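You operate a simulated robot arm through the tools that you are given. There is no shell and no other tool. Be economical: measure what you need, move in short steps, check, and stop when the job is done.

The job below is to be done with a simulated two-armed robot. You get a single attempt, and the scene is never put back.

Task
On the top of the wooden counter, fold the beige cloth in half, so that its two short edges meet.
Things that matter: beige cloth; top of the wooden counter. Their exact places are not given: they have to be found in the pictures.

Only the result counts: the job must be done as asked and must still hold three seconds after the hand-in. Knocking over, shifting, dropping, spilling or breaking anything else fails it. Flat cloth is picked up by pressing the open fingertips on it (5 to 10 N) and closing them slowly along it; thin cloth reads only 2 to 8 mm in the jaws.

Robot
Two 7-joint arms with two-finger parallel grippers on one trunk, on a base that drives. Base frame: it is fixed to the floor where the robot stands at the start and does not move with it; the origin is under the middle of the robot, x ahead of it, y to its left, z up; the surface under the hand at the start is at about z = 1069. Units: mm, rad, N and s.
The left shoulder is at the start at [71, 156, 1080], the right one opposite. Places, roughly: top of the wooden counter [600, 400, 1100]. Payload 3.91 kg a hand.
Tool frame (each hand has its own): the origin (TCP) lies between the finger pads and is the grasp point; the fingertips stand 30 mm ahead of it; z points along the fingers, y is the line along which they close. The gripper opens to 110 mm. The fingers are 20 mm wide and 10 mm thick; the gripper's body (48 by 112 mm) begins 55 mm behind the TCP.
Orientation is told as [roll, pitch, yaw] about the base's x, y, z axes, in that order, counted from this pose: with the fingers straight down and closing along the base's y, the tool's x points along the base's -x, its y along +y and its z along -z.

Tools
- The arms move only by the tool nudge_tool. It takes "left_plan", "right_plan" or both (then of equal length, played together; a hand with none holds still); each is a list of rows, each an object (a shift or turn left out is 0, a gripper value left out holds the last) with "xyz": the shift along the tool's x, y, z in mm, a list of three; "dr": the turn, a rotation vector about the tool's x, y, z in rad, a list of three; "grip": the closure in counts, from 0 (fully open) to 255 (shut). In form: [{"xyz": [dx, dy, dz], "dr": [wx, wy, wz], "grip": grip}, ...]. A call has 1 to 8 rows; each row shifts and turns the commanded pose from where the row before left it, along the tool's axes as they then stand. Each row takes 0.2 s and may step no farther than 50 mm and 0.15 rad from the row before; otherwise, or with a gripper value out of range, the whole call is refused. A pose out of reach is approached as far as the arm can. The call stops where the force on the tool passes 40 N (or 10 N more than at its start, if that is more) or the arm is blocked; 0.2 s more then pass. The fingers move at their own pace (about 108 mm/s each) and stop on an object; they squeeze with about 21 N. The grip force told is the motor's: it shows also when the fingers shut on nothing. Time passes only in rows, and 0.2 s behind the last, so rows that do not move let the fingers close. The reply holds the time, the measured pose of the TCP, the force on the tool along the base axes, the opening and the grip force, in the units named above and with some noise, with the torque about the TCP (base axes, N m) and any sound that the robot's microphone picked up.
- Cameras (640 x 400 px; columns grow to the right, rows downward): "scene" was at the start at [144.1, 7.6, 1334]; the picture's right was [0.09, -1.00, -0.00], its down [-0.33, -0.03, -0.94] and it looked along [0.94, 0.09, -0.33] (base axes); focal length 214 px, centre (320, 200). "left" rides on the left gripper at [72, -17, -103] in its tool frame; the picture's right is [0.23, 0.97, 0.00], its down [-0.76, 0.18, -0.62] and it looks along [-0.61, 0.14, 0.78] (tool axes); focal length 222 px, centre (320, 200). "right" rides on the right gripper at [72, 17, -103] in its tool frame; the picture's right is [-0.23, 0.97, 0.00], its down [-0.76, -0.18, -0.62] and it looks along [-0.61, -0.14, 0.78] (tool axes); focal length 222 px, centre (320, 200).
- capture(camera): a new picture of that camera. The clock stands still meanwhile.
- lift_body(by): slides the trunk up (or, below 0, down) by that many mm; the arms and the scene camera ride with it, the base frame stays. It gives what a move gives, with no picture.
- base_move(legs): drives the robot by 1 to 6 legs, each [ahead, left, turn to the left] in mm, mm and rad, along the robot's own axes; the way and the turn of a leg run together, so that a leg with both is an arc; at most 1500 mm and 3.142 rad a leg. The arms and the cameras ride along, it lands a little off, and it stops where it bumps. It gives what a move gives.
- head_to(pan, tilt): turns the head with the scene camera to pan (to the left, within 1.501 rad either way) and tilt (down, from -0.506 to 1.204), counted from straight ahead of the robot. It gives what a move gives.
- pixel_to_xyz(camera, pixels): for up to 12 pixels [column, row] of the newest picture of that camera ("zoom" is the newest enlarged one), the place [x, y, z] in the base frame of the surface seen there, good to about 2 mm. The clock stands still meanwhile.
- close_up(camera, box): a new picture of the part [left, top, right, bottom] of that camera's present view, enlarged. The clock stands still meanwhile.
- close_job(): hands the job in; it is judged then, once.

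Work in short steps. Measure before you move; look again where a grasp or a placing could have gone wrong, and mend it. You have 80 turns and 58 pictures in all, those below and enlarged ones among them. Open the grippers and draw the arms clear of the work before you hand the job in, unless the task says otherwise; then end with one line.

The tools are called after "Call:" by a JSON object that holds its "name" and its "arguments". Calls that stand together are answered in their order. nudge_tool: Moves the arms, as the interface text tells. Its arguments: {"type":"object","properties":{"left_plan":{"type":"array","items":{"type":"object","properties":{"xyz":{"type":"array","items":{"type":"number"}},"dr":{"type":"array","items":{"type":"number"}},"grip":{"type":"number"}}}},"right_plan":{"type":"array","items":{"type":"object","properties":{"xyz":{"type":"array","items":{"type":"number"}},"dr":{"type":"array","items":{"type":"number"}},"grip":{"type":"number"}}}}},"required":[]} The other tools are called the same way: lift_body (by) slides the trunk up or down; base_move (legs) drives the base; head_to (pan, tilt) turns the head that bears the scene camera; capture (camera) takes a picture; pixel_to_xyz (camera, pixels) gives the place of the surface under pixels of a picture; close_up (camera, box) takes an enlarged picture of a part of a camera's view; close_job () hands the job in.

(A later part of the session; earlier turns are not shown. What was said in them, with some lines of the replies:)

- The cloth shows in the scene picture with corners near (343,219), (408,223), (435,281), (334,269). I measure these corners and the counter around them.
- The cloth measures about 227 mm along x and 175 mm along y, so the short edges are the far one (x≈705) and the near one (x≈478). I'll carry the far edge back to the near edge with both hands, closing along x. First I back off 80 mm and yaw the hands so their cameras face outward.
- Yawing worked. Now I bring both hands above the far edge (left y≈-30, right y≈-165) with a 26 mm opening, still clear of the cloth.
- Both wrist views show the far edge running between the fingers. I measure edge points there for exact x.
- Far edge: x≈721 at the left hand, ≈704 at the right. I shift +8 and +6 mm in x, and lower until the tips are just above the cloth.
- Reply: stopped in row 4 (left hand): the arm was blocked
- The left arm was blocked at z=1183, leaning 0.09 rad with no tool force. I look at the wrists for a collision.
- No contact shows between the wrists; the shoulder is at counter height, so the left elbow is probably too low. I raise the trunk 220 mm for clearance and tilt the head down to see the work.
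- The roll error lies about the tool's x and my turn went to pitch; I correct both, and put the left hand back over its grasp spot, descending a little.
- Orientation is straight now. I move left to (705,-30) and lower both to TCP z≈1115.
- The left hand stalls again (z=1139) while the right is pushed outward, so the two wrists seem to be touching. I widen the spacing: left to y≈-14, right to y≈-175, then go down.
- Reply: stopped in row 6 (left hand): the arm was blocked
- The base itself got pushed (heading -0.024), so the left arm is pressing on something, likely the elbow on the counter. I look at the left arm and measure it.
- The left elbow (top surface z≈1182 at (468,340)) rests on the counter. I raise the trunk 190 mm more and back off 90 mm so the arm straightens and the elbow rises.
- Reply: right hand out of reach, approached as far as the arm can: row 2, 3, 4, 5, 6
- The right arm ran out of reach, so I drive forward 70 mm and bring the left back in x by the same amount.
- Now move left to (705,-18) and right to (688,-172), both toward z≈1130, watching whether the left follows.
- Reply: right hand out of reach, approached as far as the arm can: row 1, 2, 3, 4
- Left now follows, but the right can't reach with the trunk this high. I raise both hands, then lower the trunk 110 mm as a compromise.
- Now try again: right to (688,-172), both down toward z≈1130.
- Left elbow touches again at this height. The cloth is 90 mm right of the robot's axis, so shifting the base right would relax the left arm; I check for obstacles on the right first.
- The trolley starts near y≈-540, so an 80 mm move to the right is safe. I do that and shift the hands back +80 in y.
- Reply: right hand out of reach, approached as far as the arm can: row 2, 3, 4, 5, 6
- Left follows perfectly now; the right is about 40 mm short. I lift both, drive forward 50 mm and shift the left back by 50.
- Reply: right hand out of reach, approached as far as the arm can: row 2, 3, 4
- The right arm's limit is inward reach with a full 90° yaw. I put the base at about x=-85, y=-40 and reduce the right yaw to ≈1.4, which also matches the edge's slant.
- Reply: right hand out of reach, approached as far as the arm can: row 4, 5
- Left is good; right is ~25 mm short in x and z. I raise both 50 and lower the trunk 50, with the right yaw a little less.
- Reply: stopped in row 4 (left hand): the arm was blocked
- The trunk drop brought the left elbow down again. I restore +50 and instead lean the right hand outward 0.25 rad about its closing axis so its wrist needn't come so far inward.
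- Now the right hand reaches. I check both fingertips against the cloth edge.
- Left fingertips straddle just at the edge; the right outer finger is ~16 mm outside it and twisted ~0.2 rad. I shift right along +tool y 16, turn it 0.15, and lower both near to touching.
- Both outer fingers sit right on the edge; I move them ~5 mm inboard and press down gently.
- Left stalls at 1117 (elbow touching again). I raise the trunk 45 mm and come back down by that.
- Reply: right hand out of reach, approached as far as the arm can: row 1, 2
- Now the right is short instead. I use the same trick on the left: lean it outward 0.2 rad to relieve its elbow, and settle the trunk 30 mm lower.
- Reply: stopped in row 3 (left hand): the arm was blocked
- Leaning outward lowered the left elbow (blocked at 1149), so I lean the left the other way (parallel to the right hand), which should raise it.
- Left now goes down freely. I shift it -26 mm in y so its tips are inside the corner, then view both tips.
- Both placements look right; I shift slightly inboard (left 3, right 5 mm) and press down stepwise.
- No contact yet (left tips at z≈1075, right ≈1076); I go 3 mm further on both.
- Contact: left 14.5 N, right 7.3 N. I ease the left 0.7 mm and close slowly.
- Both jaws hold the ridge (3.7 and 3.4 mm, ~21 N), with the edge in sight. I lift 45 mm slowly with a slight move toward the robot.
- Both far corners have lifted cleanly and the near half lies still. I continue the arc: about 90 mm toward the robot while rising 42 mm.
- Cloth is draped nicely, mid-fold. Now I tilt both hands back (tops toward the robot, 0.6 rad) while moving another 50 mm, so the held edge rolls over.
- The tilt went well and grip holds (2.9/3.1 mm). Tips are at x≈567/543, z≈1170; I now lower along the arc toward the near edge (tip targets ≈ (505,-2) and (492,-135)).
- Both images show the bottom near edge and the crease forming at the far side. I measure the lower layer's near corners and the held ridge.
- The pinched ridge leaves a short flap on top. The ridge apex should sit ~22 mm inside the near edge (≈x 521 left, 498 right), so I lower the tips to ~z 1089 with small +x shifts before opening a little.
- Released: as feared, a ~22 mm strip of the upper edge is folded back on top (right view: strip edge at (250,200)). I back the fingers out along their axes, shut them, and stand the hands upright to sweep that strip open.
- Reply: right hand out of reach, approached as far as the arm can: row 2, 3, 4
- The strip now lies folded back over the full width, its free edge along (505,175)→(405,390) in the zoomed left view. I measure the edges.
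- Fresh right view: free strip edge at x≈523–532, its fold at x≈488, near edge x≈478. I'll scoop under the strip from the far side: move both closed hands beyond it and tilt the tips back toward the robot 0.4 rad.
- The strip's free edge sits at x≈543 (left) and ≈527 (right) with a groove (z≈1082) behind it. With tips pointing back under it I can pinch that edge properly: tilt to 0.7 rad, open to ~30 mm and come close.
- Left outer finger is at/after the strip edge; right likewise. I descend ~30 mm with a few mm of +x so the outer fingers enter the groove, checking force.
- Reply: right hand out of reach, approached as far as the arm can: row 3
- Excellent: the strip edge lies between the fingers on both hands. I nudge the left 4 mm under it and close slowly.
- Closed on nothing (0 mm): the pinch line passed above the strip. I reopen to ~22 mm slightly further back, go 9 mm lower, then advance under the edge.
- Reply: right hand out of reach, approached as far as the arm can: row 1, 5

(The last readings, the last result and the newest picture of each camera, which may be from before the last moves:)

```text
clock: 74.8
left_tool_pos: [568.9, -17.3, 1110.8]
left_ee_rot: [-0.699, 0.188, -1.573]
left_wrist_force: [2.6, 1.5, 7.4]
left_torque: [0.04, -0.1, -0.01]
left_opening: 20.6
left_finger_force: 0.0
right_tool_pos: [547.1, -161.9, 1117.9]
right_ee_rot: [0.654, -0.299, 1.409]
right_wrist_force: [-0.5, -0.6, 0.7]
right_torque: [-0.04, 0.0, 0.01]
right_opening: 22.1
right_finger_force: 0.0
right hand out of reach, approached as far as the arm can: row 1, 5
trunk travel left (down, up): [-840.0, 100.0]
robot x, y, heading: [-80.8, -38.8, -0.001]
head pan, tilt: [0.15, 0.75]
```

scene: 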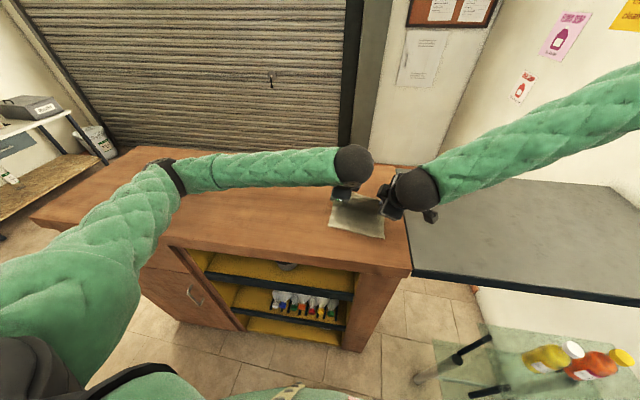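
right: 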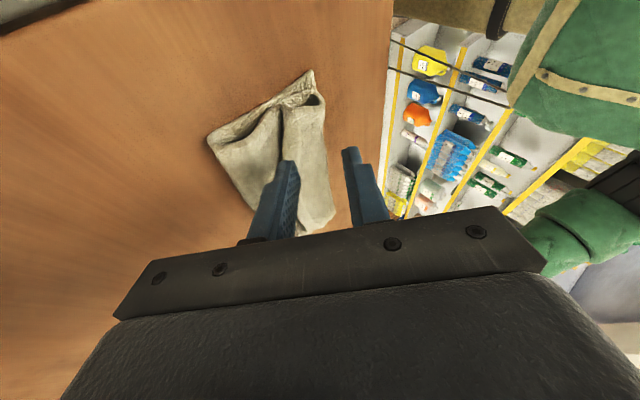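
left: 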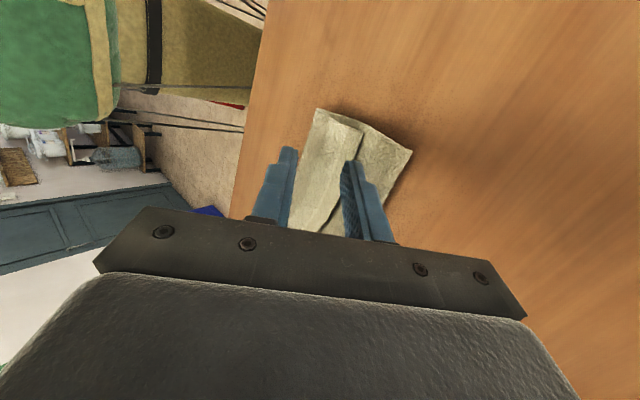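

Left presses 7 N in the groove; right is at its reach limit. I advance both ~11 mm under the strip and close slowly.

Call:
{"name": "nudge_tool", "arguments": {"left_plan": [{"xyz": [0, -4.2, 3.5]}, {"xyz": [0, -4.2, 3.5]}, {"grip": 212}, {"grip": 222}, {"grip": 232}, {"grip": 243}, {"grip": 255}, {}], "right_plan": [{"xyz": [0.9, 4.9, 3.4]}, {"xyz": [0.9, 4.9, 3.4]}, {"grip": 212}, {"grip": 222}, {"grip": 232}, {"grip": 243}, {"grip": 255}, {}]}}

Call:
{"name": "close_up", "arguments": {"camera": "left", "box": [240, 80, 440, 240]}}

```text
clock: 76.6
left_tool_pos: [559.0, -16.7, 1111.3]
left_ee_rot: [-0.701, 0.188, -1.573]
left_wrist_force: [-0.4, 0.2, 0.1]
left_torque: [0.0, 0.01, -0.01]
left_opening: 0.0
left_finger_force: 20.6
right_tool_pos: [535.2, -162.1, 1118.8]
right_ee_rot: [0.655, -0.3, 1.409]
right_wrist_force: [-1.0, -0.5, 0.0]
right_torque: [0.0, -0.01, -0.01]
right_opening: 0.0
right_finger_force: 20.7
trunk travel left (down, up): [-840.0, 100.0]
robot x, y, heading: [-85.9, -42.6, -0.002]
head pan, tilt: [0.15, 0.75]
```

```text
2.50 times, centred on (340, 160) of left
```

zoom: 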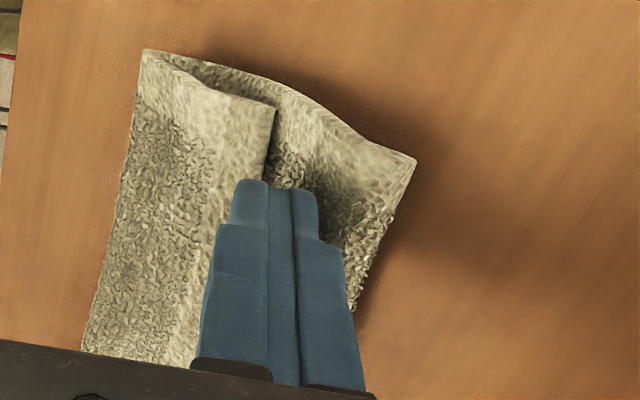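

Missed again — the tilted closing lifts the lower finger over the edge. I retreat upward, return the hands to vertical (the proven pinch), and take one scene view to measure the strip.

Call:
{"name": "nudge_tool", "arguments": {"left_plan": [{"xyz": [6.5, -6.8, -39]}, {"xyz": [6.5, -6.8, -39]}, {"dr": [-0.14, 0, 0]}, {"dr": [-0.14, 0, 0]}, {"dr": [-0.14, 0, 0]}, {"dr": [-0.14, 0, 0]}, {"dr": [-0.14, 0, 0], "grip": 204}, {}], "right_plan": [{"xyz": [-13.5, 4.1, -38]}, {"xyz": [-13.5, 4.1, -38]}, {"dr": [0.13, 0, 0]}, {"dr": [0.13, 0, 0]}, {"dr": [0.13, 0, 0]}, {"dr": [0.13, 0, 0]}, {"dr": [0.13, 0, 0], "grip": 204}, {}]}}

Call:
{"name": "close_up", "arguments": {"camera": "scene", "box": [300, 140, 428, 220]}}

```text
clock: 78.4
left_tool_pos: [598.6, -17.6, 1179.7]
left_ee_rot: [0.001, 0.189, -1.572]
left_wrist_force: [-0.4, -0.4, 0.6]
left_torque: [-0.01, 0.03, -0.03]
left_opening: 21.7
left_finger_force: 0.0
right_tool_pos: [575.9, -161.4, 1187.8]
right_ee_rot: [0.004, -0.3, 1.409]
right_wrist_force: [0.0, -0.5, 0.3]
right_torque: [0.01, 0.05, -0.01]
right_opening: 22.0
right_finger_force: 0.1
trunk travel left (down, up): [-840.0, 100.0]
robot x, y, heading: [-84.5, -41.2, 0.001]
head pan, tilt: [0.15, 0.75]
```

```text
5.00 times, centred on (364, 180) of scene
```

zoom: 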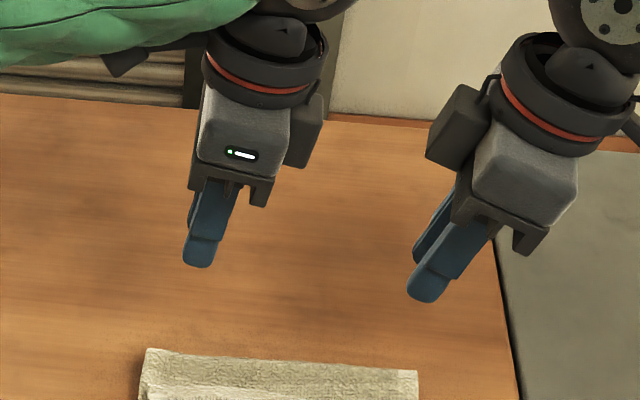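

The box was too high: the cloth begins at scene row ~210. I take one more enlarged view lower.

Call:
{"name": "close_up", "arguments": {"camera": "scene", "box": [312, 198, 408, 258]}}

```text
6.67 times, centred on (360, 228) of scene
```

zoom: 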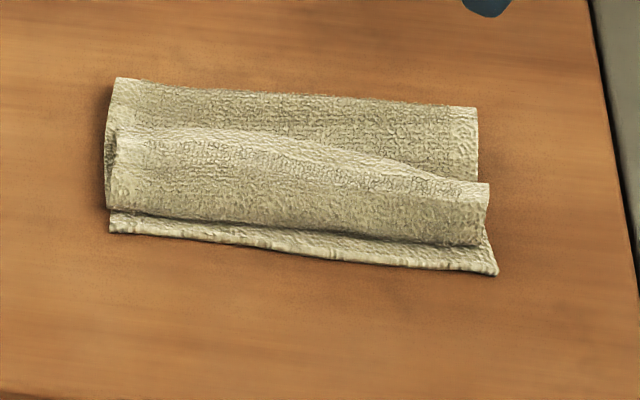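

Clear view: the strip's free edge runs (120,130)→(487,184), its fold (112,212)→(480,245), near edge (110,232)→(496,272). I measure them.

Call:
{"name": "pixel_to_xyz", "arguments": {"camera": "zoom", "pixels": [[120, 82], [470, 110], [135, 135], [180, 133], [240, 136], [400, 174], [430, 181], [475, 187], [115, 207], [475, 240], [113, 230], [492, 270]]}}

Call:
{"name": "pixel_to_xyz", "arguments": {"camera": "zoom", "pixels": [[180, 126], [180, 120], [430, 175], [430, 168], [180, 160], [430, 210], [300, 220], [300, 240], [140, 122], [460, 175], [300, 110], [300, 148]]}}

```text
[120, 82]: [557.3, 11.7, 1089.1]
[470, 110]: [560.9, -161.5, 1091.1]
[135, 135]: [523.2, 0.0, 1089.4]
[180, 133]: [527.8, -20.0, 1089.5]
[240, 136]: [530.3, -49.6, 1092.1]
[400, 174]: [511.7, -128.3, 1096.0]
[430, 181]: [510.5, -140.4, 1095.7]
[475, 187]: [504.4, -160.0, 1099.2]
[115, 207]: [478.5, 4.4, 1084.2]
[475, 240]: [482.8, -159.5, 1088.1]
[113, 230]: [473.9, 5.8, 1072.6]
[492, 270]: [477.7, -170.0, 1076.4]
```

```text
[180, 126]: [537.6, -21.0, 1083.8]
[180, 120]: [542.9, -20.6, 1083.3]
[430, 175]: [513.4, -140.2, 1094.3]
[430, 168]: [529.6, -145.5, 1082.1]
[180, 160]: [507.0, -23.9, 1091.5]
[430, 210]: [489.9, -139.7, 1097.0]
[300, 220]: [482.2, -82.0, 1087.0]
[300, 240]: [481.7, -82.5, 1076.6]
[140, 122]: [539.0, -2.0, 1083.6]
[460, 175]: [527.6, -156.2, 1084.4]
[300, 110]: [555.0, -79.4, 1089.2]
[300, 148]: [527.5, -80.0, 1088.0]
```

Strip edge: x≈531 at y=-20, ≈514 at y=-140; near edge now x≈475. I position the vertical, 22 mm open hands with the outer finger just past the edge (TCP x 523 left, 507 right), tips at z≈1090.

Call:
{"name": "nudge_tool", "arguments": {"left_plan": [{"xyz": [-2, -38, -0.4]}, {"xyz": [-2, -38, -0.4]}, {"xyz": [-3.7, 0, 19.6]}, {"xyz": [-3.7, 0, 19.6]}, {"xyz": [-3.7, 0, 19.6]}, {}, {}], "right_plan": [{"xyz": [2, 34.6, -0.6]}, {"xyz": [2, 34.6, -0.6]}, {"xyz": [6.7, 0, 21.6]}, {"xyz": [6.7, 0, 21.6]}, {"xyz": [6.7, 0, 21.6]}, {}, {}]}}

```text
clock: 80.0
left_tool_pos: [521.5, -22.2, 1119.4]
left_ee_rot: [0.001, 0.187, -1.574]
left_wrist_force: [-0.1, 0.0, 0.0]
left_torque: [0.0, -0.01, -0.02]
left_opening: 22.0
left_finger_force: 0.0
right_tool_pos: [506.4, -155.3, 1121.8]
right_ee_rot: [0.004, -0.3, 1.409]
right_wrist_force: [0.2, 0.6, 0.2]
right_torque: [0.02, 0.0, -0.02]
right_opening: 21.7
right_finger_force: 0.1
trunk travel left (down, up): [-840.0, 100.0]
robot x, y, heading: [-88.6, -40.3, 0.001]
head pan, tilt: [0.15, 0.75]
```

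On target, no contact yet. I press down in small steps (left ~7 mm, right ~8 mm).

Call:
{"name": "nudge_tool", "arguments": {"left_plan": [{"xyz": [-0.7, 2, 3.9]}, {"xyz": [-0.6, 0, 3]}, {}], "right_plan": [{"xyz": [1.2, 0, 3.8]}, {"xyz": [1.2, 0, 3.8]}, {}]}}

```text
clock: 80.8
left_tool_pos: [523.6, -21.2, 1112.7]
left_ee_rot: [0.001, 0.188, -1.574]
left_wrist_force: [-0.4, 0.8, 1.5]
left_torque: [0.04, 0.04, 0.03]
left_opening: 22.0
left_finger_force: 0.2
right_tool_pos: [505.5, -155.9, 1113.6]
right_ee_rot: [0.003, -0.3, 1.409]
right_wrist_force: [0.0, 0.7, 1.2]
right_torque: [0.02, 0.01, 0.01]
right_opening: 22.0
right_finger_force: 0.1
trunk travel left (down, up): [-840.0, 100.0]
robot x, y, heading: [-81.4, -42.4, 0.002]
head pan, tilt: [0.15, 0.75]
```

Light touch (≈1.4 N each). I go 2–3 mm further for about 5 N.

Call:
{"name": "nudge_tool", "arguments": {"left_plan": [{"xyz": [-0.4, 0, 2.2]}, {}], "right_plan": [{"xyz": [0.8, 0, 2.6]}, {}]}}

```text
clock: 81.4
left_tool_pos: [522.8, -21.2, 1110.4]
left_ee_rot: [-0.001, 0.188, -1.573]
left_wrist_force: [-0.5, 0.0, 1.2]
left_torque: [0.03, 0.04, -0.04]
left_opening: 22.0
left_finger_force: 0.5
right_tool_pos: [505.4, -155.4, 1111.2]
right_ee_rot: [0.003, -0.301, 1.409]
right_wrist_force: [0.0, 0.6, 2.6]
right_torque: [0.04, 0.04, 0.0]
right_opening: 22.0
right_finger_force: 0.2
trunk travel left (down, up): [-840.0, 100.0]
robot x, y, heading: [-85.8, -42.9, 0.004]
head pan, tilt: [0.15, 0.75]
```

Forces 1.2/2.6 N; one more 1.5 mm and then I close slowly.

Call:
{"name": "nudge_tool", "arguments": {"left_plan": [{"xyz": [-0.3, 0, 1.7]}, {"grip": 210}, {"grip": 217}, {"grip": 224}, {"grip": 232}, {"grip": 240}, {"grip": 248}, {"grip": 255}], "right_plan": [{"xyz": [0.4, 0, 1.3]}, {"grip": 210}, {"grip": 217}, {"grip": 224}, {"grip": 232}, {"grip": 240}, {"grip": 248}, {"grip": 255}]}}

```text
clock: 83.2
left_tool_pos: [523.6, -21.1, 1109.5]
left_ee_rot: [0.001, 0.186, -1.572]
left_wrist_force: [-1.2, -0.8, 2.4]
left_torque: [-0.09, 0.09, 0.01]
left_opening: 7.0
left_finger_force: 21.1
right_tool_pos: [505.2, -154.7, 1111.3]
right_ee_rot: [0.002, -0.302, 1.411]
right_wrist_force: [-0.7, 2.2, 6.8]
right_torque: [0.05, 0.0, 0.0]
right_opening: 4.2
right_finger_force: 21.0
trunk travel left (down, up): [-840.0, 100.0]
robot x, y, heading: [-83.8, -44.3, 0.002]
head pan, tilt: [0.15, 0.75]
```

Both jaws hold cloth: right 4.2 mm, left 7.0 mm (maybe also the layer below). I lift 40 mm and check with the left camera.

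Call:
{"name": "nudge_tool", "arguments": {"left_plan": [{"xyz": [1.9, 0, -9.8]}, {"xyz": [1.9, 0, -9.8]}, {"xyz": [1.9, 0, -9.8]}, {"xyz": [1.9, 0, -9.8]}, {}], "right_plan": [{"xyz": [-3, 0, -9.6]}, {"xyz": [-3, 0, -9.6]}, {"xyz": [-3, 0, -9.6]}, {"xyz": [-3, 0, -9.6]}, {}]}}

Call:
{"name": "close_up", "arguments": {"camera": "left", "box": [180, 60, 460, 235]}}

```text
clock: 84.4
left_tool_pos: [522.6, -20.7, 1148.7]
left_ee_rot: [-0.001, 0.185, -1.573]
left_wrist_force: [-0.2, -1.2, 0.5]
left_torque: [-0.01, 0.03, -0.02]
left_opening: 6.8
left_finger_force: 21.3
right_tool_pos: [505.7, -154.3, 1150.0]
right_ee_rot: [0.006, -0.3, 1.41]
right_wrist_force: [0.3, 0.8, 0.1]
right_torque: [-0.01, -0.08, -0.04]
right_opening: 3.4
right_finger_force: 20.9
trunk travel left (down, up): [-840.0, 100.0]
robot x, y, heading: [-84.4, -43.3, 0.002]
head pan, tilt: [0.15, 0.75]
```

```text
2.29 times, centred on (320, 148) of left
```

zoom: 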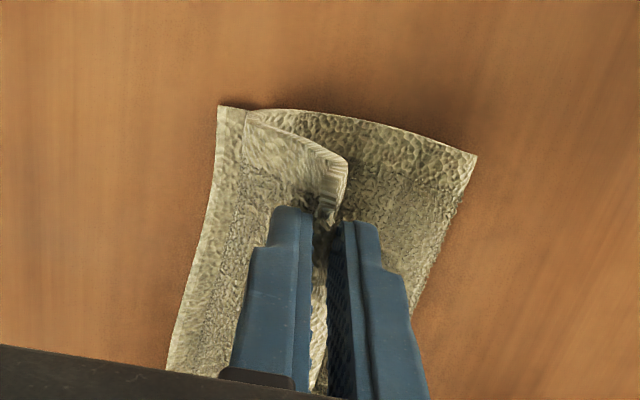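

The strip's corner is in the jaws and rising from its fold. I raise 70 mm more while moving back (+x) to ≈575, so the upper half unrolls upright and the crease can re-form at mid-length.

Call:
{"name": "nudge_tool", "arguments": {"left_plan": [{"xyz": [3.4, 10.8, -13.6]}, {"xyz": [3.4, 10.8, -13.6]}, {"xyz": [3.4, 10.8, -13.6]}, {"xyz": [3.4, 10.8, -13.6]}, {"xyz": [3.4, 10.8, -13.6]}, {}, {}], "right_plan": [{"xyz": [-7, -13.7, -12.5]}, {"xyz": [-7, -13.7, -12.5]}, {"xyz": [-7, -13.7, -12.5]}, {"xyz": [-7, -13.7, -12.5]}, {"xyz": [-7, -13.7, -12.5]}, {}, {}]}}

Call:
{"name": "close_up", "arguments": {"camera": "scene", "box": [304, 168, 416, 258]}}

```text
clock: 86.0
left_tool_pos: [578.0, -16.2, 1221.6]
left_ee_rot: [0.0, 0.186, -1.573]
left_wrist_force: [0.1, -0.5, -0.2]
left_torque: [0.04, 0.01, -0.01]
left_opening: 7.3
left_finger_force: 21.2
right_tool_pos: [576.2, -150.1, 1218.3]
right_ee_rot: [0.005, -0.3, 1.411]
right_wrist_force: [0.4, 0.6, -0.1]
right_torque: [-0.02, -0.02, 0.03]
right_opening: 3.4
right_finger_force: 20.3
trunk travel left (down, up): [-840.0, 100.0]
robot x, y, heading: [-85.1, -42.2, -0.002]
head pan, tilt: [0.15, 0.75]
```

```text
4.44 times, centred on (360, 213) of scene
```

zoom: 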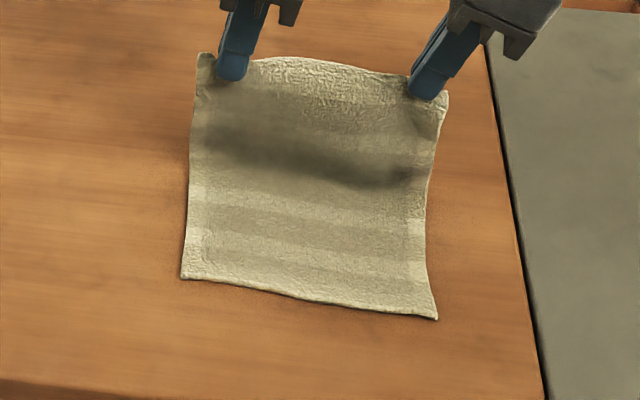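

The upper half hangs fully unrolled, held at its edge. I measure the near corners, bend and held edge.

Call:
{"name": "pixel_to_xyz", "arguments": {"camera": "zoom", "pixels": [[184, 276], [434, 316], [310, 297], [203, 58], [445, 95], [320, 64], [195, 150], [430, 180], [310, 160], [195, 190], [425, 220], [310, 110]]}}

```text
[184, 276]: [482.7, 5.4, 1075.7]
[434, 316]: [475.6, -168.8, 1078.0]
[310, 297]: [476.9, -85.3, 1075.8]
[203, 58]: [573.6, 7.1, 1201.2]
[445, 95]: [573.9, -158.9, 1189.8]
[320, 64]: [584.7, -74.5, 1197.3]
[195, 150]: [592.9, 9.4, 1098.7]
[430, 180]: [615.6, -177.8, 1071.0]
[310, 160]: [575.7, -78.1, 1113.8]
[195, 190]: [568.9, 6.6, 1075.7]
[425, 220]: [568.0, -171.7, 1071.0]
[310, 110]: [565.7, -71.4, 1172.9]
```

Near corners are at (482,5) and (475,-169), the sheet upright with its edge at z≈1200. I now lay it along an arc so the tips end ~10 mm inside the near edge (488 / 486), z≈1090, with the right drifting 6 mm outward.

Call:
{"name": "nudge_tool", "arguments": {"left_plan": [{"xyz": [-2.2, -18, 11.8]}, {"xyz": [-1.9, -20, 9.8]}, {"xyz": [-2.8, -20, 14.7]}, {"xyz": [-3, -15, 15.7]}, {"xyz": [-3.3, -10, 17.7]}, {"xyz": [-3.2, -5, 16.7]}, {"xyz": [-2.6, -2, 13.7]}, {}], "right_plan": [{"xyz": [7.2, 17.6, 10.3]}, {"xyz": [6.9, 19.6, 8.3]}, {"xyz": [8.4, 19.6, 13.1]}, {"xyz": [7.9, 14.7, 14.3]}, {"xyz": [7.7, 9.7, 16.4]}, {"xyz": [6.7, 4.8, 15.7]}, {"xyz": [5.3, 1.9, 13]}, {}]}}

```text
clock: 87.8
left_tool_pos: [488.4, -16.5, 1117.1]
left_ee_rot: [0.0, 0.187, -1.573]
left_wrist_force: [-0.2, -4.9, 0.0]
left_torque: [-0.16, 0.02, 0.02]
left_opening: 7.1
left_finger_force: 20.8
right_tool_pos: [484.4, -158.0, 1118.3]
right_ee_rot: [0.003, -0.3, 1.412]
right_wrist_force: [0.3, 5.3, 0.1]
right_torque: [0.15, -0.02, 0.02]
right_opening: 3.3
right_finger_force: 21.4
trunk travel left (down, up): [-840.0, 100.0]
robot x, y, heading: [-77.5, -36.9, 0.005]
head pan, tilt: [0.15, 0.75]
```

The hands are slightly stretching the cloth (±5 N in y), so I ease the right inward 4 mm, open slowly, then sweep both 30 mm toward the robot so the outer fingers lay the standing edge flat.

Call:
{"name": "nudge_tool", "arguments": {"left_plan": [{}, {"grip": 245}, {"grip": 235}, {"grip": 225}, {"grip": 215}, {"grip": 205}, {}], "right_plan": [{"xyz": [-3.8, 0.6, 1.2]}, {"grip": 245}, {"grip": 235}, {"grip": 225}, {"grip": 215}, {"grip": 205}, {}]}}

Call:
{"name": "nudge_tool", "arguments": {"left_plan": [{"xyz": [0, -5, 0]}, {"xyz": [0, -6, 0]}, {"xyz": [0, -6, 0]}, {"xyz": [0, -6, 0]}, {"xyz": [0, -6, 0]}, {"xyz": [0, -6, 0]}, {"xyz": [0, -6, -2]}, {}], "right_plan": [{"xyz": [0.8, 5, -0.2]}, {"xyz": [0.9, 6, -0.3]}, {"xyz": [0.9, 6, -0.3]}, {"xyz": [0.9, 6, -0.3]}, {"xyz": [0.9, 6, -0.3]}, {"xyz": [0.9, 6, -0.3]}, {"xyz": [0.9, 6, -2]}, {}]}}

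```text
clock: 89.4
left_tool_pos: [488.1, -16.5, 1116.5]
left_ee_rot: [0.0, 0.187, -1.573]
left_wrist_force: [-0.2, -0.3, 0.7]
left_torque: [-0.01, 0.02, -0.03]
left_opening: 21.8
left_finger_force: 0.0
right_tool_pos: [485.2, -153.6, 1117.9]
right_ee_rot: [0.003, -0.3, 1.409]
right_wrist_force: [-0.1, -0.1, 0.1]
right_torque: [-0.01, 0.02, -0.03]
right_opening: 21.7
right_finger_force: 0.1
trunk travel left (down, up): [-840.0, 100.0]
robot x, y, heading: [-83.3, -40.5, 0.002]
head pan, tilt: [0.15, 0.75]
```

```text
clock: 91.2
left_tool_pos: [447.0, -17.0, 1119.1]
left_ee_rot: [0.0, 0.186, -1.572]
left_wrist_force: [0.1, -0.1, 0.6]
left_torque: [0.03, 0.0, 0.0]
left_opening: 21.6
left_finger_force: 0.0
right_tool_pos: [441.5, -154.9, 1120.1]
right_ee_rot: [0.007, -0.301, 1.41]
right_wrist_force: [0.4, 0.0, 0.6]
right_torque: [0.0, 0.01, -0.02]
right_opening: 21.7
right_finger_force: 0.0
trunk travel left (down, up): [-840.0, 100.0]
robot x, y, heading: [-90.7, -42.4, 0.001]
head pan, tilt: [0.15, 0.75]
```

Sweep done with no drag forces. I lift both hands straight up and move them outward so the scene camera can see the cloth.

Call:
{"name": "nudge_tool", "arguments": {"left_plan": [{"xyz": [7.4, 0, -39.3]}, {"xyz": [7.4, 0, -39.3]}, {"xyz": [7.4, 0, -39.3]}, {"xyz": [37, 0, 7]}, {"xyz": [37, 0, 7]}, {"xyz": [37, 0, 7]}, {"xyz": [37, 0, 7]}, {}], "right_plan": [{"xyz": [-11.8, 0, -38.3]}, {"xyz": [-11.8, 0, -38.3]}, {"xyz": [-11.8, 0, -38.3]}, {"xyz": [35, -6, -11]}, {"xyz": [35, -6, -11]}, {"xyz": [35, -6, -11]}, {"xyz": [35, -6, -11]}, {}]}}

Call:
{"name": "close_up", "arguments": {"camera": "scene", "box": [312, 198, 408, 258]}}

```text
clock: 93.0
left_tool_pos: [446.4, 134.1, 1241.3]
left_ee_rot: [-0.001, 0.186, -1.571]
left_wrist_force: [0.1, 0.2, -0.2]
left_torque: [-0.02, 0.01, -0.01]
left_opening: 21.4
left_finger_force: 0.0
right_tool_pos: [447.6, -303.3, 1240.1]
right_ee_rot: [0.005, -0.301, 1.41]
right_wrist_force: [0.3, 0.8, 0.7]
right_torque: [0.01, 0.0, -0.03]
right_opening: 21.5
right_finger_force: 0.1
trunk travel left (down, up): [-840.0, 100.0]
robot x, y, heading: [-81.6, -43.8, 0.001]
head pan, tilt: [0.15, 0.75]
```

```text
6.67 times, centred on (360, 228) of scene
```

zoom: 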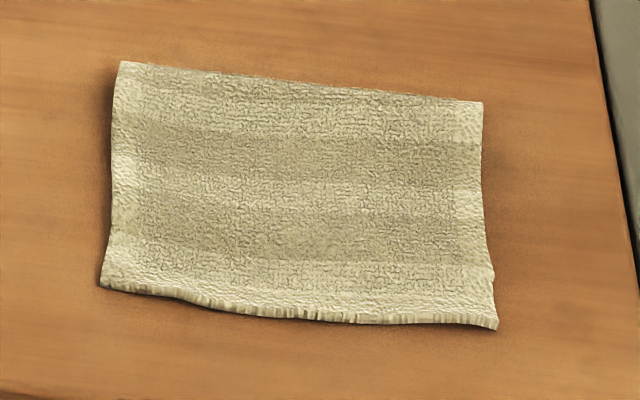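

The cloth now lies smoothly folded. I measure where the upper edge ended relative to the lower edge (482 left, 475 right).

Call:
{"name": "pixel_to_xyz", "arguments": {"camera": "zoom", "pixels": [[104, 284], [150, 290], [300, 312], [420, 318], [492, 322], [488, 265], [122, 66], [480, 104], [300, 82], [103, 279], [300, 302], [420, 308]]}}

```text
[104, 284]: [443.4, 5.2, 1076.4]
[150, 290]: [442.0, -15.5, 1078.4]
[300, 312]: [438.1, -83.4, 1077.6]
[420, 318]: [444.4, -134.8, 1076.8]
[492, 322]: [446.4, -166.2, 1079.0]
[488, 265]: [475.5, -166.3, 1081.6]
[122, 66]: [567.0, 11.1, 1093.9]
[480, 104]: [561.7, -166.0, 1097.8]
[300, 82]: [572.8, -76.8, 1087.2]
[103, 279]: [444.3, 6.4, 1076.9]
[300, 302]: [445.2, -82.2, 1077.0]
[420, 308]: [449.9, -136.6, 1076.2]
```

The sweep dragged the upper layer: its edge is at x≈443, ~33 mm past the lower edge. Its free rim now lies on bare counter, so I re-grip it from above and re-lay it; first, hands over the rim (TCP x≈455/458) with a 20 mm opening.

Call:
{"name": "nudge_tool", "arguments": {"left_plan": [{"xyz": [-37, 2.2, -7], "grip": 209}, {"xyz": [-37, 2.2, -7]}, {"xyz": [-37, 2.2, -7]}, {"xyz": [-37, 2.2, -7]}, {"xyz": [-6.9, 0, 36.7]}, {"xyz": [-6.9, 0, 36.7]}, {"xyz": [-6.9, 0, 36.7]}, {}], "right_plan": [{"xyz": [-35.4, 3.5, 11.1], "grip": 209}, {"xyz": [-35.4, 3.5, 11.1]}, {"xyz": [-35.4, 3.5, 11.1]}, {"xyz": [-35.4, 3.5, 11.1]}, {"xyz": [11, 0, 35.3]}, {"xyz": [11, 0, 35.3]}, {"xyz": [11, 0, 35.3]}, {}]}}

```text
clock: 94.8
left_tool_pos: [453.7, -19.0, 1127.0]
left_ee_rot: [0.001, 0.186, -1.573]
left_wrist_force: [0.5, 0.4, -0.2]
left_torque: [-0.01, 0.01, 0.03]
left_opening: 19.8
left_finger_force: 0.1
right_tool_pos: [453.8, -152.4, 1130.5]
right_ee_rot: [0.002, -0.299, 1.409]
right_wrist_force: [-0.9, -0.2, 0.0]
right_torque: [-0.01, 0.0, 0.04]
right_opening: 19.8
right_finger_force: 0.1
trunk travel left (down, up): [-840.0, 100.0]
robot x, y, heading: [-82.3, -39.8, 0.002]
head pan, tilt: [0.15, 0.75]
```

Aligned within a few mm. I go down to just above contact (TCP ≈1106 both).

Call:
{"name": "nudge_tool", "arguments": {"left_plan": [{"xyz": [-2, 1, 10.3]}, {"xyz": [-1.9, 0, 10.3]}, {}], "right_plan": [{"xyz": [3.5, -1.5, 12]}, {"xyz": [3.4, -1.5, 12]}, {}]}}

```text
clock: 95.6
left_tool_pos: [455.8, -17.2, 1107.8]
left_ee_rot: [-0.001, 0.187, -1.571]
left_wrist_force: [1.0, 0.0, 0.5]
left_torque: [0.0, 0.01, 0.02]
left_opening: 19.9
left_finger_force: 0.1
right_tool_pos: [457.8, -152.5, 1105.6]
right_ee_rot: [0.005, -0.299, 1.411]
right_wrist_force: [-0.4, -1.1, 11.9]
right_torque: [-0.05, -0.19, 0.01]
right_opening: 20.1
right_finger_force: 0.1
trunk travel left (down, up): [-840.0, 100.0]
robot x, y, heading: [-82.1, -41.1, 0.003]
head pan, tilt: [0.15, 0.75]
```

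Right presses 12 N; I ease it 0.4 mm and lower the left 2.7 mm.

Call:
{"name": "nudge_tool", "arguments": {"left_plan": [{"xyz": [-0.3, 0, 1.5]}, {"xyz": [-0.2, 0, 1.2]}, {}], "right_plan": [{"xyz": [0, 0, -0.4]}, {}, {}]}}

```text
clock: 96.4
left_tool_pos: [456.1, -18.2, 1105.9]
left_ee_rot: [0.001, 0.186, -1.572]
left_wrist_force: [0.6, 1.0, 2.6]
left_torque: [0.03, -0.01, -0.01]
left_opening: 19.9
left_finger_force: 0.1
right_tool_pos: [456.8, -153.5, 1105.3]
right_ee_rot: [0.003, -0.301, 1.41]
right_wrist_force: [2.5, 0.7, 9.8]
right_torque: [0.01, -0.24, 0.03]
right_opening: 20.4
right_finger_force: 0.5
trunk travel left (down, up): [-840.0, 100.0]
robot x, y, heading: [-81.1, -45.4, 0.003]
head pan, tilt: [0.15, 0.75]
```

Left at 2.6 N needs ~0.8 mm more; then I close both slowly.

Call:
{"name": "nudge_tool", "arguments": {"left_plan": [{"xyz": [-0.2, 0, 0.9]}, {"grip": 215}, {"grip": 221}, {"grip": 228}, {"grip": 235}, {"grip": 242}, {"grip": 249}, {"grip": 255}], "right_plan": [{}, {"grip": 215}, {"grip": 221}, {"grip": 228}, {"grip": 235}, {"grip": 242}, {"grip": 249}, {"grip": 255}]}}

```text
clock: 98.2
left_tool_pos: [455.3, -17.2, 1102.8]
left_ee_rot: [0.0, 0.186, -1.573]
left_wrist_force: [0.2, 0.1, 10.8]
left_torque: [-0.06, -0.01, 0.02]
left_opening: 3.1
left_finger_force: 21.2
right_tool_pos: [456.2, -153.1, 1104.9]
right_ee_rot: [0.004, -0.301, 1.41]
right_wrist_force: [0.5, 0.4, 8.4]
right_torque: [-0.08, -0.1, 0.01]
right_opening: 0.0
right_finger_force: 21.6
trunk travel left (down, up): [-840.0, 100.0]
robot x, y, heading: [-82.0, -42.7, -0.0]
head pan, tilt: [0.15, 0.75]
```

Left holds (3.1 mm); the right closed empty, probably its outer finger was off the rim. I lift the right 5 mm, reopen, shift 8 mm further in, and come back down.

Call:
{"name": "nudge_tool", "arguments": {"right_plan": [{"xyz": [-1.5, 0, -4.8]}, {"xyz": [-1.2, -7.9, 0.4], "grip": 195}, {}, {"xyz": [0.7, 0, 2.4]}, {"xyz": [0.7, 0, 2.2]}, {}]}}

```text
clock: 99.6
left_tool_pos: [456.2, -17.5, 1104.0]
left_ee_rot: [-0.001, 0.187, -1.571]
left_wrist_force: [0.5, 0.5, 11.9]
left_torque: [-0.09, -0.02, -0.02]
left_opening: 3.3
left_finger_force: 21.7
right_tool_pos: [464.0, -153.1, 1105.2]
right_ee_rot: [0.004, -0.3, 1.411]
right_wrist_force: [0.0, 0.2, 5.4]
right_torque: [-0.03, -0.13, -0.01]
right_opening: 25.8
right_finger_force: 0.1
trunk travel left (down, up): [-840.0, 100.0]
robot x, y, heading: [-81.6, -43.2, -0.002]
head pan, tilt: [0.15, 0.75]
```

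Contact 5.4 N. I close the right slowly.

Call:
{"name": "nudge_tool", "arguments": {"right_plan": [{"grip": 203}, {"grip": 211}, {"grip": 219}, {"grip": 227}, {"grip": 235}, {"grip": 243}, {"grip": 250}, {"grip": 255}]}}

```text
clock: 101.4
left_tool_pos: [456.7, -17.9, 1104.4]
left_ee_rot: [0.0, 0.187, -1.574]
left_wrist_force: [1.5, -1.3, 11.4]
left_torque: [-0.06, -0.04, -0.02]
left_opening: 3.4
left_finger_force: 20.6
right_tool_pos: [464.1, -154.2, 1105.5]
right_ee_rot: [0.004, -0.301, 1.412]
right_wrist_force: [2.2, 0.4, 9.5]
right_torque: [0.07, -0.13, -0.03]
right_opening: 3.3
right_finger_force: 21.3
trunk travel left (down, up): [-840.0, 100.0]
robot x, y, heading: [-82.3, -44.1, 0.001]
head pan, tilt: [0.15, 0.75]
```

Both hold now (3.4 / 3.3 mm). I raise the rim along the reverse arc to upright (x≈575, tips z≈1168) so the crease re-forms at the middle.

Call:
{"name": "nudge_tool", "arguments": {"left_plan": [{"xyz": [2.6, 3, -13.7]}, {"xyz": [3.2, 7, -16.7]}, {"xyz": [3.3, 13, -17.7]}, {"xyz": [3, 19.5, -15.7]}, {"xyz": [2.4, 23.5, -12.8]}, {"xyz": [1.7, 26.5, -8.8]}, {"xyz": [1.1, 26, -5.9]}, {}], "right_plan": [{"xyz": [-4.4, -2, -13.3]}, {"xyz": [-5.9, -5.9, -15.9]}, {"xyz": [-7.2, -11.8, -16.6]}, {"xyz": [-7.5, -17.8, -14.4]}, {"xyz": [-7.2, -21.7, -11.4]}, {"xyz": [-6.5, -24.7, -7.4]}, {"xyz": [-5.6, -24.7, -4.5]}, {}]}}

```text
clock: 103.2
left_tool_pos: [574.3, -18.4, 1195.6]
left_ee_rot: [-0.001, 0.187, -1.573]
left_wrist_force: [0.5, -0.8, 0.0]
left_torque: [-0.02, -0.01, 0.0]
left_opening: 2.8
left_finger_force: 21.2
right_tool_pos: [575.0, -154.0, 1199.4]
right_ee_rot: [0.003, -0.302, 1.41]
right_wrist_force: [-0.7, 0.6, -0.5]
right_torque: [-0.02, -0.02, -0.05]
right_opening: 3.2
right_finger_force: 20.7
trunk travel left (down, up): [-840.0, 100.0]
robot x, y, heading: [-81.4, -39.7, -0.001]
head pan, tilt: [0.15, 0.75]
```

Upright again and no tension. I lay it down along the arc, tips ending at x≈493 (left) and ≈491 (right), z≈1085, so the rim meets the lower edge.

Call:
{"name": "nudge_tool", "arguments": {"left_plan": [{"xyz": [-1.1, -16, 5.9]}, {"xyz": [-2, -18, 10.8]}, {"xyz": [-2.8, -17, 14.7]}, {"xyz": [-3.5, -14, 18.7]}, {"xyz": [-3.2, -10, 16.7]}, {"xyz": [-2.6, -6, 13.7]}, {}, {}], "right_plan": [{"xyz": [4.4, 16.4, 5.1]}, {"xyz": [6.2, 18.5, 10]}, {"xyz": [7.3, 17.5, 14.1]}, {"xyz": [8.1, 14.4, 18.2]}, {"xyz": [6.8, 10.3, 16.4]}, {"xyz": [5.3, 6.1, 13.6]}, {}, {}]}}

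```text
clock: 105.0
left_tool_pos: [495.0, -16.2, 1113.6]
left_ee_rot: [0.0, 0.185, -1.573]
left_wrist_force: [-0.2, -0.8, 0.1]
left_torque: [-0.06, 0.0, -0.04]
left_opening: 2.8
left_finger_force: 20.2
right_tool_pos: [491.8, -154.2, 1112.1]
right_ee_rot: [0.005, -0.301, 1.411]
right_wrist_force: [0.7, 0.8, -0.1]
right_torque: [0.04, 0.01, -0.01]
right_opening: 3.3
right_finger_force: 21.3
trunk travel left (down, up): [-840.0, 100.0]
robot x, y, heading: [-83.3, -42.8, 0.002]
head pan, tilt: [0.15, 0.75]
```

On target with no strain. I open slowly and lift straight up.

Call:
{"name": "nudge_tool", "arguments": {"left_plan": [{"grip": 247}, {"grip": 239}, {"grip": 231}, {"grip": 223}, {"grip": 215}, {}], "right_plan": [{"grip": 247}, {"grip": 239}, {"grip": 231}, {"grip": 223}, {"grip": 215}, {}]}}

Call:
{"name": "nudge_tool", "arguments": {"left_plan": [{"xyz": [1.9, 0, -10]}, {"xyz": [3.7, 0, -20]}, {"xyz": [7.4, 0, -39.3]}, {"xyz": [9.3, 0, -45]}, {"xyz": [37, 0, 7]}, {"xyz": [37, 0, 7]}, {"xyz": [37, 0, 7]}, {"xyz": [37, 0, 7]}], "right_plan": [{"xyz": [-3, 0, -10]}, {"xyz": [-6, 0, -20]}, {"xyz": [-11.8, 0, -38.3]}, {"xyz": [-13.5, 0, -44]}, {"xyz": [35, -6, -11]}, {"xyz": [35, -6, -11]}, {"xyz": [35, -6, -11]}, {"xyz": [35, -6, -11]}]}}

Call:
{"name": "close_up", "arguments": {"camera": "scene", "box": [312, 198, 408, 258]}}

```text
clock: 106.4
left_tool_pos: [494.6, -17.0, 1113.2]
left_ee_rot: [-0.002, 0.187, -1.573]
left_wrist_force: [0.0, 0.2, 0.1]
left_torque: [0.01, 0.01, -0.01]
left_opening: 17.2
left_finger_force: 0.1
right_tool_pos: [492.7, -154.3, 1112.1]
right_ee_rot: [0.005, -0.299, 1.411]
right_wrist_force: [0.3, -0.5, 0.2]
right_torque: [0.01, 0.0, -0.03]
right_opening: 17.4
right_finger_force: 0.0
trunk travel left (down, up): [-840.0, 100.0]
robot x, y, heading: [-83.4, -40.2, 0.001]
head pan, tilt: [0.15, 0.75]
```

```text
clock: 108.2
left_tool_pos: [492.4, 134.6, 1231.7]
left_ee_rot: [0.0, 0.186, -1.573]
left_wrist_force: [-0.3, 0.2, 1.0]
left_torque: [0.02, -0.03, -0.02]
left_opening: 17.3
left_finger_force: 0.0
right_tool_pos: [489.6, -304.7, 1232.1]
right_ee_rot: [0.004, -0.3, 1.411]
right_wrist_force: [-0.2, 0.2, 0.9]
right_torque: [0.02, -0.02, -0.04]
right_opening: 17.2
right_finger_force: 0.1
trunk travel left (down, up): [-840.0, 100.0]
robot x, y, heading: [-84.8, -42.2, -0.003]
head pan, tilt: [0.15, 0.75]
```

```text
6.67 times, centred on (360, 228) of scene
```

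zoom: 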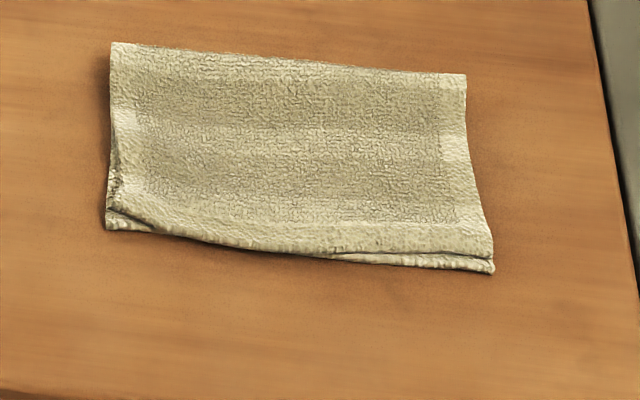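

The upper edge now meets the lower one within about a centimetre, and the crease is straight. I open the grippers fully and lift the hands further clear.

Call:
{"name": "nudge_tool", "arguments": {"left_plan": [{"xyz": [10, 0, -40], "grip": 0}, {"xyz": [20, 0, -30]}, {}, {}, {}], "right_plan": [{"xyz": [0, 0, -40], "grip": 0}, {"xyz": [10, 0, -30]}, {}, {}, {}]}}

Call:
{"name": "pixel_to_xyz", "arguments": {"camera": "zoom", "pixels": [[116, 203], [108, 228], [200, 235], [300, 250], [300, 258], [490, 252], [492, 270], [115, 46], [464, 76]]}}

```text
clock: 109.4
left_tool_pos: [492.7, 152.1, 1306.5]
left_ee_rot: [0.0, 0.187, -1.572]
left_wrist_force: [-1.7, 0.0, 0.1]
left_torque: [0.03, 0.0, -0.01]
left_opening: 110.2
left_finger_force: 0.0
right_tool_pos: [485.5, -333.0, 1294.5]
right_ee_rot: [0.005, -0.3, 1.41]
right_wrist_force: [-0.4, -0.8, 0.4]
right_torque: [-0.01, -0.04, 0.0]
right_opening: 110.1
right_finger_force: 0.0
trunk travel left (down, up): [-840.0, 100.0]
robot x, y, heading: [-82.2, -42.1, 0.004]
head pan, tilt: [0.15, 0.75]
```

```text
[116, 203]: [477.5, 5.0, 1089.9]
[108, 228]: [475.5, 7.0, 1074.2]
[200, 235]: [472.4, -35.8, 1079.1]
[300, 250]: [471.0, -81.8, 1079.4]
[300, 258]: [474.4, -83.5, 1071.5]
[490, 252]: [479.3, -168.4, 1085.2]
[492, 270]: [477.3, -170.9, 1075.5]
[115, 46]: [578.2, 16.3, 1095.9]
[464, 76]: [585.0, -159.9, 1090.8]
```

The upper corners are at (477,5) and (479,-168), and the lower ones at (475,7) and (477,-171). They match within a few mm, so I hand in.

Call:
{"name": "close_job", "arguments": {}}

```text
The job is handed in.
```

The beige cloth is folded in half on the wooden counter: its two short edges meet, with both pairs of corners within about 4 mm, and the arms are clear with the grippers open.
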